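You operate a simulated robot arm through the tools that you are given. There is no shell and no other tool. Be economical: measure what you need, move in short steps, check, and stop when the job is done.

The job below is to be done with a simulated robot arm. You get a single attempt, and the scene is never put back.

TASK
Fetch the carton from the top of the steel workbench and set it on the flat green block.

The check looks at the end state, three seconds after you hand in, the way a careful person would. Anything else that was tipped, shoved, dropped, spilled or broken makes it a failure.

THE ROBOT
A 7-joint arm with a two-finger parallel gripper, fixed in place. Base frame: the origin is at the foot of the arm, x ahead of it, y to its left, z up; the work surface is at about z = 900. Lengths are in mm, angles in rad, forces in N, time in s.
With the tool pointing down near the work surface it reaches from about 240 to 680 mm from the base axis. Its first joint turns from -1.152 to 1.152 rad. Payload 2.4 kg.
Tool frame: the origin (TCP) lies between the finger pads and is the grasp point; the fingertips stand 30 mm ahead of it; z points along the fingers, y is the line along which they close. Largest opening 94 mm; finger width 28, thickness 10; the body of the gripper, 50 by 96 mm, starts 55 mm behind the TCP.
Orientation is that of the tool frame in the base frame, as a unit quaternion [x, y, z, w]. With the fingers straight down and closing along the base's y, the tool's x points along the base's -x, its y along +y and its z along -z.

THE INTERFACE
- The arm moves only by the tool apply_moves. Its argument "steps" is a list of rows, each a list of 7 numbers: the shift along the base's x, y, z in units of 250 mm (1.0 is 250 mm), then the turn, a rotation vector about the base's x, y, z in units of 120 degrees (1.0 is 120 degrees), then the finger opening in mm, from 0 to 94. In form: [[x, y, z, rx, ry, rz, fingers], ...]. A call has 1 to 20 rows; each row is the pose to reach, as a shift and turn from the pose commanded when the call began. A call with a number of a shift or a turn outside -1 to 1 is refused whole. Rows are played at 5 a second. More than 50 mm and 0.15 rad between two rows, or a gripper value outside its range, and nothing of the call is played. A pose out of reach is approached as far as the arm can. The call stops where the force on the tool passes 40 N (or 10 N more than at its start, if that is more) or the arm is blocked; 0.2 s more then pass. Each finger travels about 153 mm/s and halts on what it meets, pressing with about 28 N; the grip force reading is that of the motor and also rises with nothing between the fingers. The clock runs only during rows and for 0.2 s after the last one: add rows that repeat a pose to give the fingers time. The reply holds the time, the measured pose of the TCP, the force on the tool along the base axes, the opening and the grip force, in the units named above and with some noise, and new pictures: "views" is both (left out), scene, wrist or none.
- Cameras (640 x 400 px; columns grow to the right, rows downward): "scene" is fixed at [52.1, 502.5, 1429.8]; the picture's right is [-0.47, -0.88, 0.00], its down [-0.61, 0.33, -0.72] and it looks along [0.63, -0.34, -0.70] (base axes); focal length 288 px, centre (320, 200). "wrist" rides on the gripper at [76, 14, -102] in the tool frame; the picture's right is [-0.18, 0.98, 0.00], its down [-0.75, -0.14, -0.64] and it looks along [-0.63, -0.12, 0.77] (tool axes); focal length 243 px, centre (320, 200). There is no depth. A picture from a camera that has moved, and an enlarged one, comes with that camera's place and axes in the base frame and with its lens.
- inspect(camera, box): a new picture of the part [left, top, right, bottom] of that camera's present view, enlarged. No time passes.
- hand_in(): hands the job in; it is judged then, once.

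Work in short steps. Places have to be worked out from the pictures, the camera data and where the tool is seen: move nearer, look again, correct. Check each grasp and each placing, and mend what went wrong. You have 90 turns and 170 pictures in all, those below and enlarged ones among them. Open the gripper and draw the arm clear of the work before you hand the job in, unless the task says otherwise; then end with one line.

The tools are called after ">>>" as a command line: name --pt "numbers of a row" for each row, then --argument value for the rest, lists and objects as JSON in quotes. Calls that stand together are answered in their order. apply_moves: Moves the arm, as the interface text tells. Its arguments: {"type":"object","properties":{"steps":{"type":"array","items":{"type":"array","items":{"type":"number"}}},"views":{"type":"string","enum":["both","scene","wrist","none"]}},"required":["steps"]} The other tools are called the same way: inspect (camera, box) takes an enlarged picture of a part of a camera's view; hand_in () hands the job in.

At the start:

```text
clock: 0.0
tcp_pos: [308.1, 338.3, 1223.7]
orientation: [0.0, 1.0, 0.001, 0.0]
force: [0.3, -0.7, -0.4]
gripper_width: 93.9
grasp_force: 0.1
```

scene: 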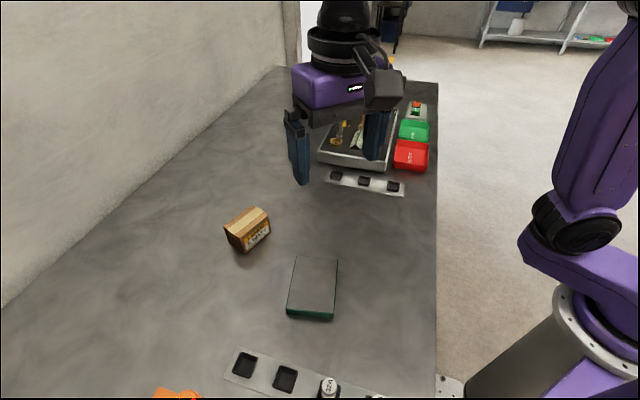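
wrist: 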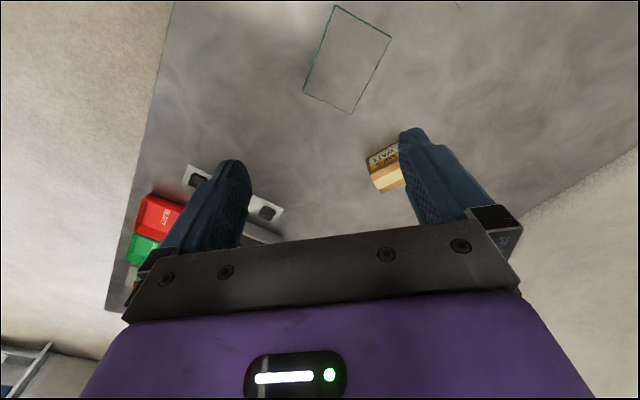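

I'll enlarge the carton and the green block in both views to locate them first.

>>> inspect --camera "scene" --box '[200, 190, 360, 330]'

>>> inspect --camera "wrist" --box '[280, 0, 480, 200]'

```text
2.86 times, centred on (280, 260) of scene
camera zoom: at [52.1, 502.5, 1429.8], right [-0.47, -0.88, 0.0], down [-0.61, 0.33, -0.72], along [0.63, -0.34, -0.7], focal length 822 px, centre (434, 29)
```

zoom: 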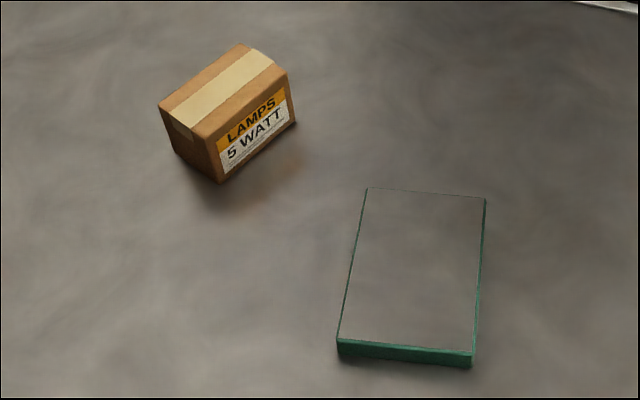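

```text
2.00 times, centred on (380, 100) of wrist
camera zoom: at [231.3, 353.1, 1327.0], right [0.18, 0.98, 0.0], down [0.75, -0.14, 0.64], along [0.63, -0.12, -0.77], focal length 485 px, centre (200, 400)
```

zoom: 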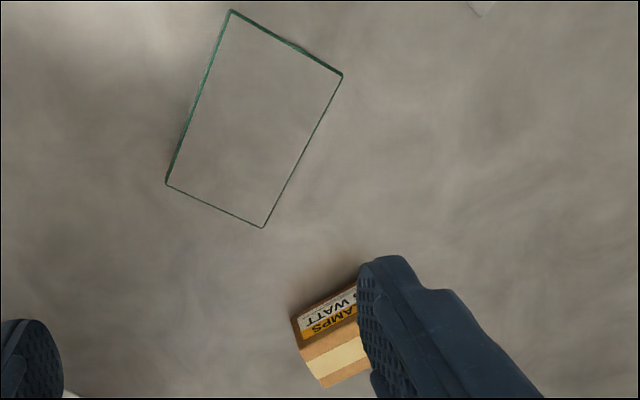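

The carton is about 79×53×54 mm, centred near (496, 447), with its long axis about -69° from x. The slab is centred near (317, 374) with its top around z=914 and its long axis at about -34°. I'll move above the carton and turn the fingers to close across its short side.

>>> apply_moves --pt "0.075 0.044 -0.07 0 0 -0.054 94" --pt "0.15 0.087 -0.139 0 0 -0.108 94" --pt "0.226 0.131 -0.209 0 0 -0.162 94" --pt "0.301 0.174 -0.278 0 0 -0.217 94" --pt "0.376 0.218 -0.348 0 0 -0.271 94" --pt "0.451 0.261 -0.417 0 0 -0.325 94" --pt "0.526 0.305 -0.487 0 0 -0.379 94" --pt "0.602 0.348 -0.556 0 0 -0.433 94" --pt "0.677 0.392 -0.626 0 0 -0.487 94" --pt "0.752 0.435 -0.695 0 0 -0.5416 94" --pt "0.752 0.435 -0.695 0 0 -0.5416 94"

```text
clock: 2.4
tcp_pos: [496.3, 446.8, 1049.9]
orientation: [0.537, 0.843, 0.0, 0.0]
force: [-0.5, -1.1, 0.0]
gripper_width: 94.0
grasp_force: 0.0
camera wrist: at [476.6, 523.2, 1152.5], right [0.97, 0.25, 0.0], down [0.19, -0.74, 0.64], along [0.16, -0.62, -0.77], focal length 243 px, centre (320, 200)
```

scene: 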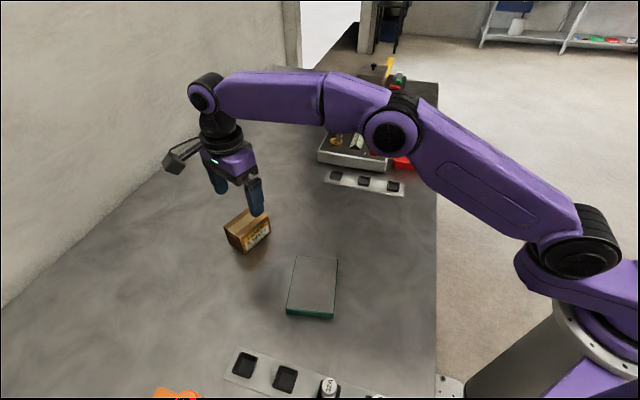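
wrist: 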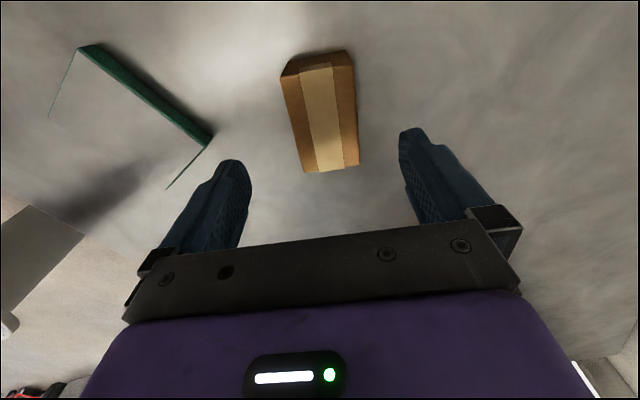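

The wrist view puts the carton's centre at about (500, 444), with its yaw matched to the gripper. I'll shift slightly and go down to z≈937 with the fingers open.

>>> apply_moves --pt "0.014 -0.012 -0.1 0 0 0 94" --pt "0.014 -0.012 -0.2 0 0 0 94" --pt "0.014 -0.012 -0.3 0 0 0 94" --pt "0.014 -0.012 -0.38 0 0 0 94" --pt "0.014 -0.012 -0.45 0 0 0 94" --pt "0.014 -0.012 -0.45 0 0 0 94"

```text
clock: 3.8
tcp_pos: [499.3, 443.7, 936.8]
orientation: [0.537, 0.843, 0.0, 0.0]
force: [0.7, 0.6, 0.3]
gripper_width: 94.0
grasp_force: 0.0
camera wrist: at [479.6, 520.2, 1040.3], right [0.97, 0.25, 0.0], down [0.19, -0.74, 0.64], along [0.16, -0.62, -0.77], focal length 243 px, centre (320, 200)
```

scene: 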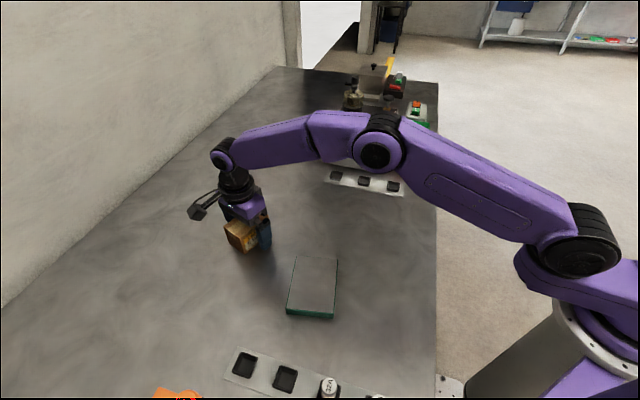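
wrist: 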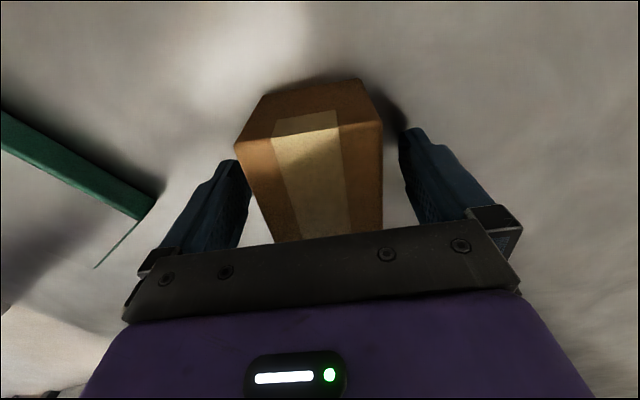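

The fingers straddle the carton, so I'll close them and wait for them to settle.

>>> apply_moves --pt "0 0 0 0 0 0 70" --pt "0 0 0 0 0 0 58" --pt "0 0 0 0 0 0 46" --pt "0 0 0 0 0 0 40" --pt "0 0 0 0 0 0 40"

```text
clock: 5.0
tcp_pos: [498.1, 444.0, 938.3]
orientation: [0.538, 0.843, 0.0, 0.0]
force: [-0.5, 0.6, 0.2]
gripper_width: 58.8
grasp_force: 28.0
camera wrist: at [479.6, 520.2, 1040.6], right [0.97, 0.25, 0.0], down [0.19, -0.74, 0.64], along [0.16, -0.62, -0.77], focal length 243 px, centre (320, 200)
```

scene: 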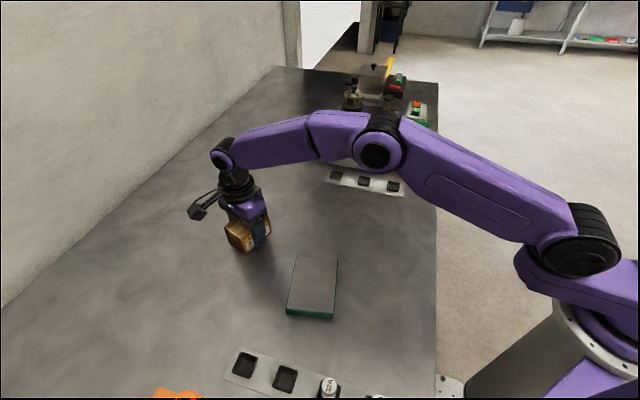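
wrist: 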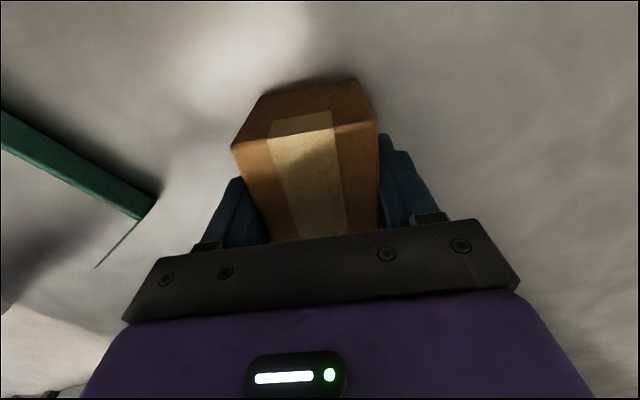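

The carton is gripped at 58.8 mm. I'll lift it straight up and check that it holds.

>>> apply_moves --pt "0 0 0.04 0 0 0 40" --pt "0 0 0.12 0 0 0 40" --pt "0 0 0.22 0 0 0 40" --pt "0 0 0.32 0 0 0 40" --pt "0 0 0.32 0 0 0 40"

```text
clock: 6.2
tcp_pos: [498.1, 443.9, 1017.0]
orientation: [0.537, 0.843, 0.001, 0.0]
force: [-0.2, -0.3, -1.5]
gripper_width: 59.1
grasp_force: 27.7
camera wrist: at [478.4, 520.1, 1119.3], right [0.97, 0.25, 0.0], down [0.19, -0.74, 0.64], along [0.16, -0.62, -0.77], focal length 243 px, centre (320, 200)
```

scene: 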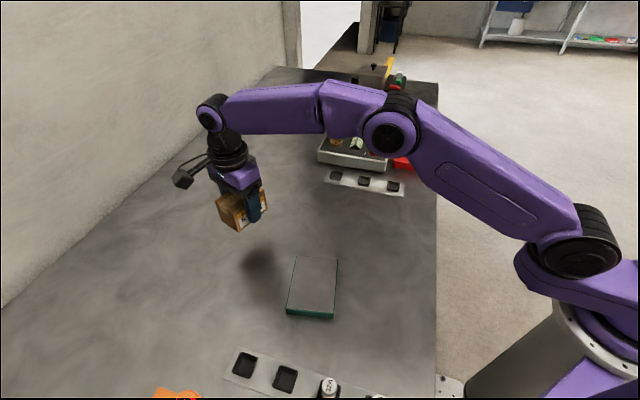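
wrist: 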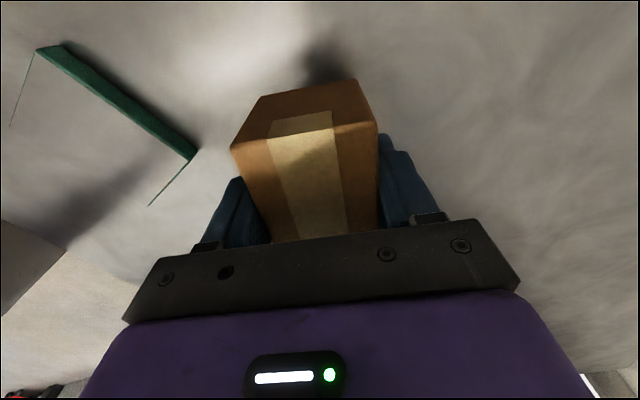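

The carton is held, with its centre close to the TCP. I'll carry it over the slab, turning +33° to line up with it.

>>> apply_moves --pt "-0.103 -0.04 0 0 0 0.039 40" --pt "-0.207 -0.08 0 0 0 0.079 40" --pt "-0.31 -0.12 0 0 0 0.118 40" --pt "-0.414 -0.16 0 0 0 0.157 40" --pt "-0.517 -0.2 0 0 0 0.196 40" --pt "-0.62 -0.24 0 0 0 0.236 40" --pt "-0.724 -0.28 0 0 0 0.275 40" --pt "-0.724 -0.28 0 0 0 0.275 40"

```text
clock: 8.0
tcp_pos: [317.2, 374.0, 1016.8]
orientation: [0.274, 0.962, 0.0, 0.0]
force: [-0.5, -0.8, -1.3]
gripper_width: 58.8
grasp_force: 27.7
camera wrist: at [260.5, 426.8, 1120.8], right [0.68, 0.74, 0.0], down [0.56, -0.52, 0.64], along [0.47, -0.43, -0.77], focal length 243 px, centre (320, 200)
```

scene: 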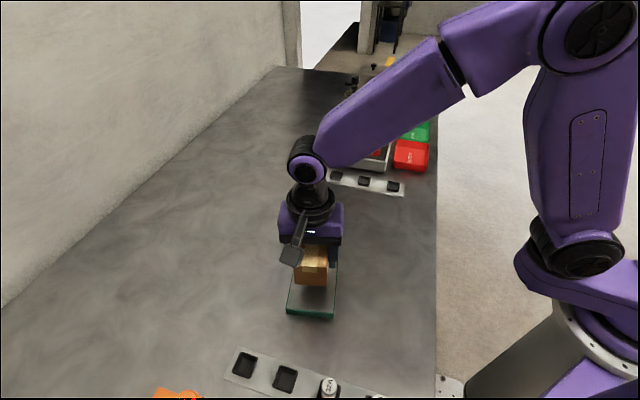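
wrist: 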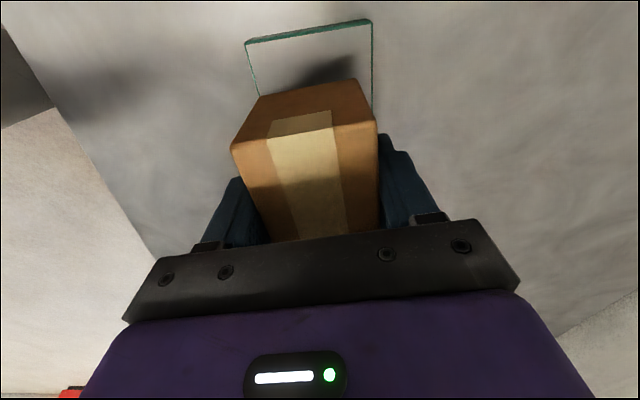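

Checked against the wrist view, the slab's corners agree with my estimate to within about 4 mm, and the carton is centred over it. I'll lower it to just above the slab.

>>> apply_moves --pt "0 0 -0.06 0 0 0 40" --pt "0 0 -0.12 0 0 0 40" --pt "0 0 -0.18 0 0 0 40" --pt "0 0 -0.228 0 0 0 40" --pt "0 0 -0.228 0 0 0 40"

>>> inspect --camera "scene" --box '[250, 220, 378, 330]'

```text
clock: 9.2
tcp_pos: [319.5, 373.9, 961.8]
orientation: [0.276, 0.961, 0.0, -0.001]
force: [-0.8, 0.2, -0.5]
gripper_width: 58.6
grasp_force: 28.1
camera wrist: at [262.0, 427.6, 1064.4], right [0.68, 0.74, 0.0], down [0.56, -0.52, 0.64], along [0.47, -0.43, -0.77], focal length 243 px, centre (320, 200)
```

scene: 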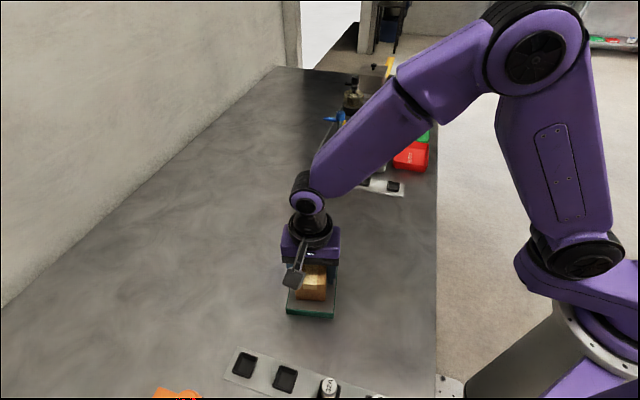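
wrist: 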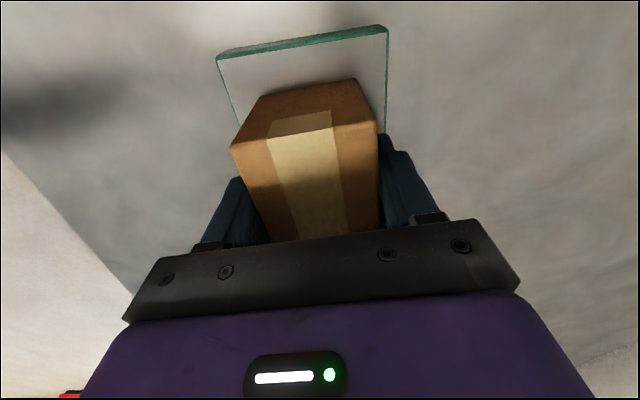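

```text
3.64 times, centred on (314, 275) of scene
camera zoom: at [52.1, 502.6, 1429.8], right [-0.47, -0.88, 0.0], down [-0.61, 0.33, -0.72], along [0.63, -0.34, -0.7], focal length 1046 px, centre (342, -73)
```

zoom: 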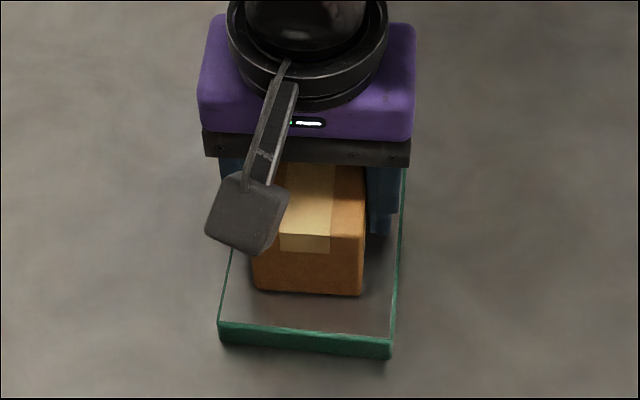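

The carton sits nicely inside the slab's outline, a few millimetres above it. I'll lower it in small steps, watching for contact.

>>> apply_moves --pt "0 0 -0.006 0 0 0 40" --pt "0 0 -0.012 0 0 0 40" --pt "0 0 -0.012 0 0 0 40" --views "none"

>>> inspect --camera "scene" --box '[270, 250, 350, 320]'

```text
clock: 10.0
tcp_pos: [319.6, 374.4, 958.3]
orientation: [0.275, 0.961, 0.0, 0.0]
force: [-1.8, -5.7, 23.4]
gripper_width: 58.8
grasp_force: 27.9
```

```text
5.71 times, centred on (310, 285) of scene
camera zoom: at [51.8, 502.1, 1430.0], right [-0.47, -0.88, 0.0], down [-0.61, 0.33, -0.72], along [0.63, -0.34, -0.7], focal length 1644 px, centre (377, -286)
```

zoom: 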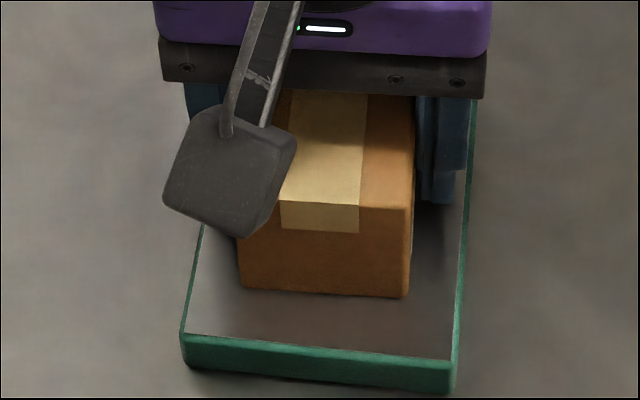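

The upward force of 23 N means the carton is resting on the slab. I'll ease up 1 mm to relieve it, then open the fingers slowly.

>>> apply_moves --pt "0 0 0.004 0 0 0 40" --pt "0 0 0.004 0 0 0 56" --pt "0 0 0.004 0 0 0 62" --pt "0 0 0.004 0 0 0 72" --pt "0 0 0.004 0 0 0 88" --pt "0 0 0.004 0 0 0 88"

```text
clock: 11.4
tcp_pos: [318.6, 375.4, 958.9]
orientation: [0.276, 0.961, 0.0, 0.0]
force: [0.1, -0.6, 0.4]
gripper_width: 88.0
grasp_force: 0.1
camera wrist: at [261.4, 427.7, 1062.0], right [0.68, 0.74, 0.0], down [0.56, -0.52, 0.64], along [0.47, -0.43, -0.77], focal length 243 px, centre (320, 200)
```

scene: 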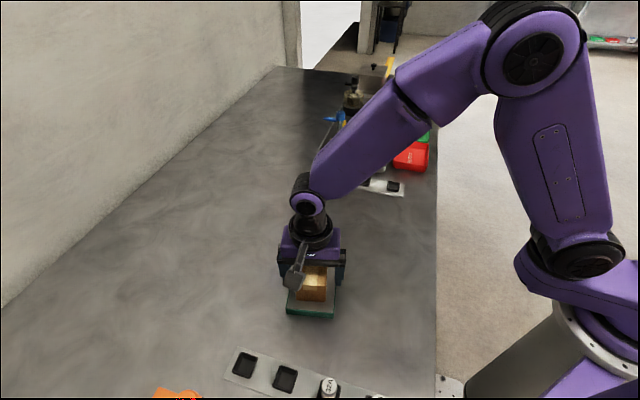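
wrist: 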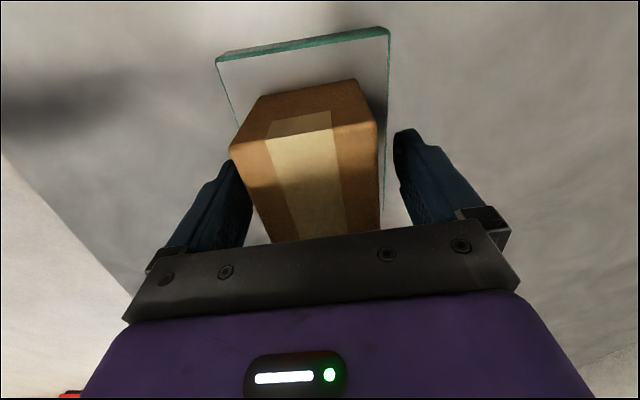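

The carton has been released and is standing on the slab. I'll rise straight up and clear of it.

>>> apply_moves --pt "0 0 0.05 0 0 0 90" --pt "0 0 0.15 0 0 0 90" --pt "0 0 0.3 0 0 0 90" --pt "0 0 0.48 0 0 0 90" --pt "0 0 0.66 0 0 0 90" --pt "0.1 0.05 0.84 0 0 0 90" --pt "0.25 0.1 0.9 0 0 0 90" --pt "0.42 0.15 0.94 0 0 0 90" --pt "0.42 0.15 0.94 0 0 0 90"

>>> inspect --camera "scene" --box '[240, 220, 390, 330]'

```text
refused: row 6 steps farther than a row can; nothing moved
```

```text
3.64 times, centred on (315, 275) of scene
camera zoom: at [52.1, 502.5, 1429.8], right [-0.47, -0.88, 0.0], down [-0.61, 0.33, -0.72], along [0.63, -0.34, -0.7], focal length 1046 px, centre (338, -73)
```

zoom: 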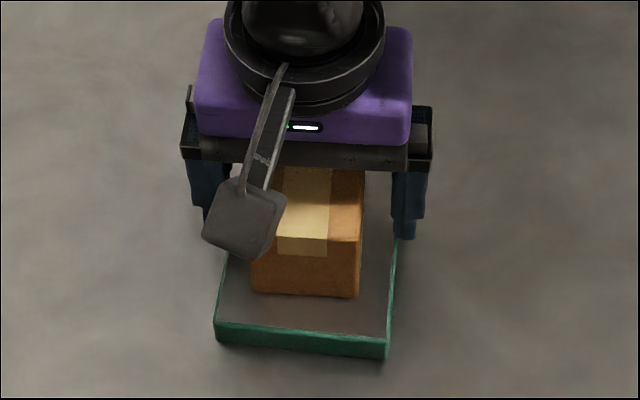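

That call was refused because one row's step was too long, so nothing moved. I'll repeat it with shorter steps.

>>> apply_moves --pt "0 0 0.05 0 0 0 90" --pt "0 0 0.15 0 0 0 90" --pt "0 0 0.3 0 0 0 90" --pt "0 0 0.45 0 0 0 90" --pt "0 0 0.6 0 0 0 90" --pt "0.08 0.05 0.7 0 0 0 90" --pt "0.2 0.1 0.78 0 0 0 90" --pt "0.35 0.15 0.82 0 0 0 90" --pt "0.35 0.15 0.82 0 0 0 90"

>>> inspect --camera "scene" --box '[240, 220, 390, 330]'

```text
clock: 13.4
tcp_pos: [406.2, 411.7, 1161.3]
orientation: [0.276, 0.961, 0.0, 0.0]
force: [0.2, 0.0, -0.1]
gripper_width: 90.1
grasp_force: 0.0
camera wrist: at [348.5, 465.3, 1265.6], right [0.68, 0.74, 0.0], down [0.56, -0.52, 0.64], along [0.47, -0.44, -0.77], focal length 243 px, centre (320, 200)
```

scene: 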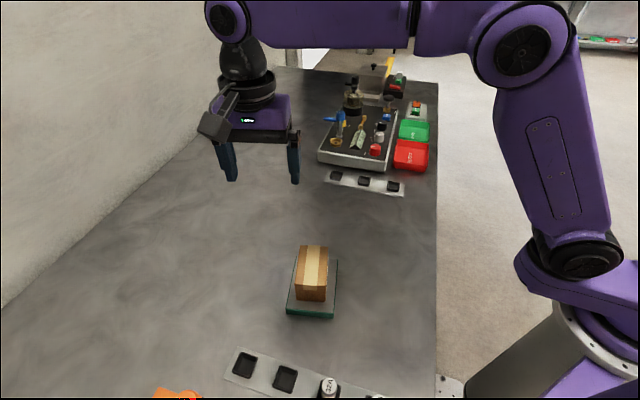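
wrist: 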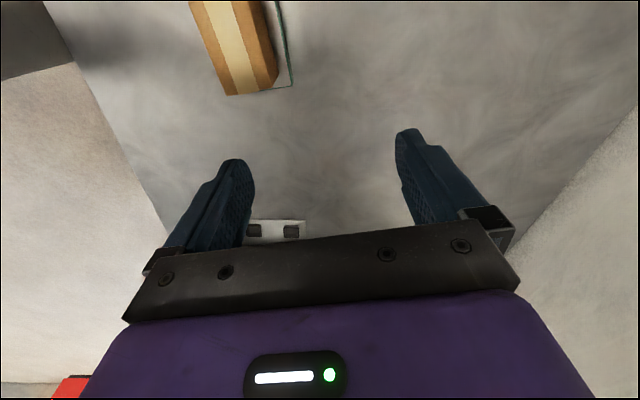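

```text
3.64 times, centred on (315, 275) of scene
camera zoom: at [52.1, 502.5, 1429.8], right [-0.47, -0.88, 0.0], down [-0.61, 0.33, -0.72], along [0.63, -0.34, -0.7], focal length 1046 px, centre (338, -73)
```

zoom: 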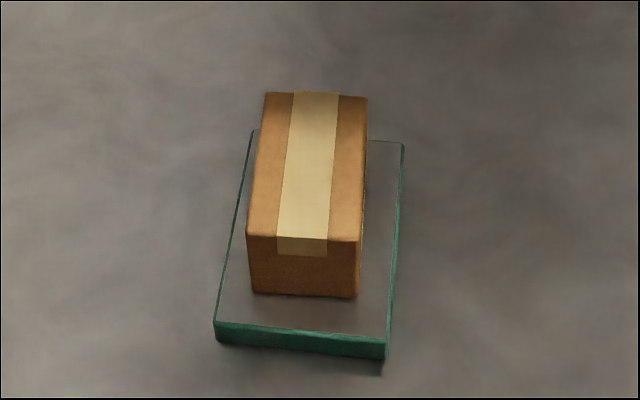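

The carton stands upright and fully on the slab. Nothing else has moved, and the arm is clear with the gripper open, so I'm handing in.

>>> hand_in

```text
The job is handed in.
```

The carton is standing upright on the flat green block, fully within its edges, and nothing else was disturbed.
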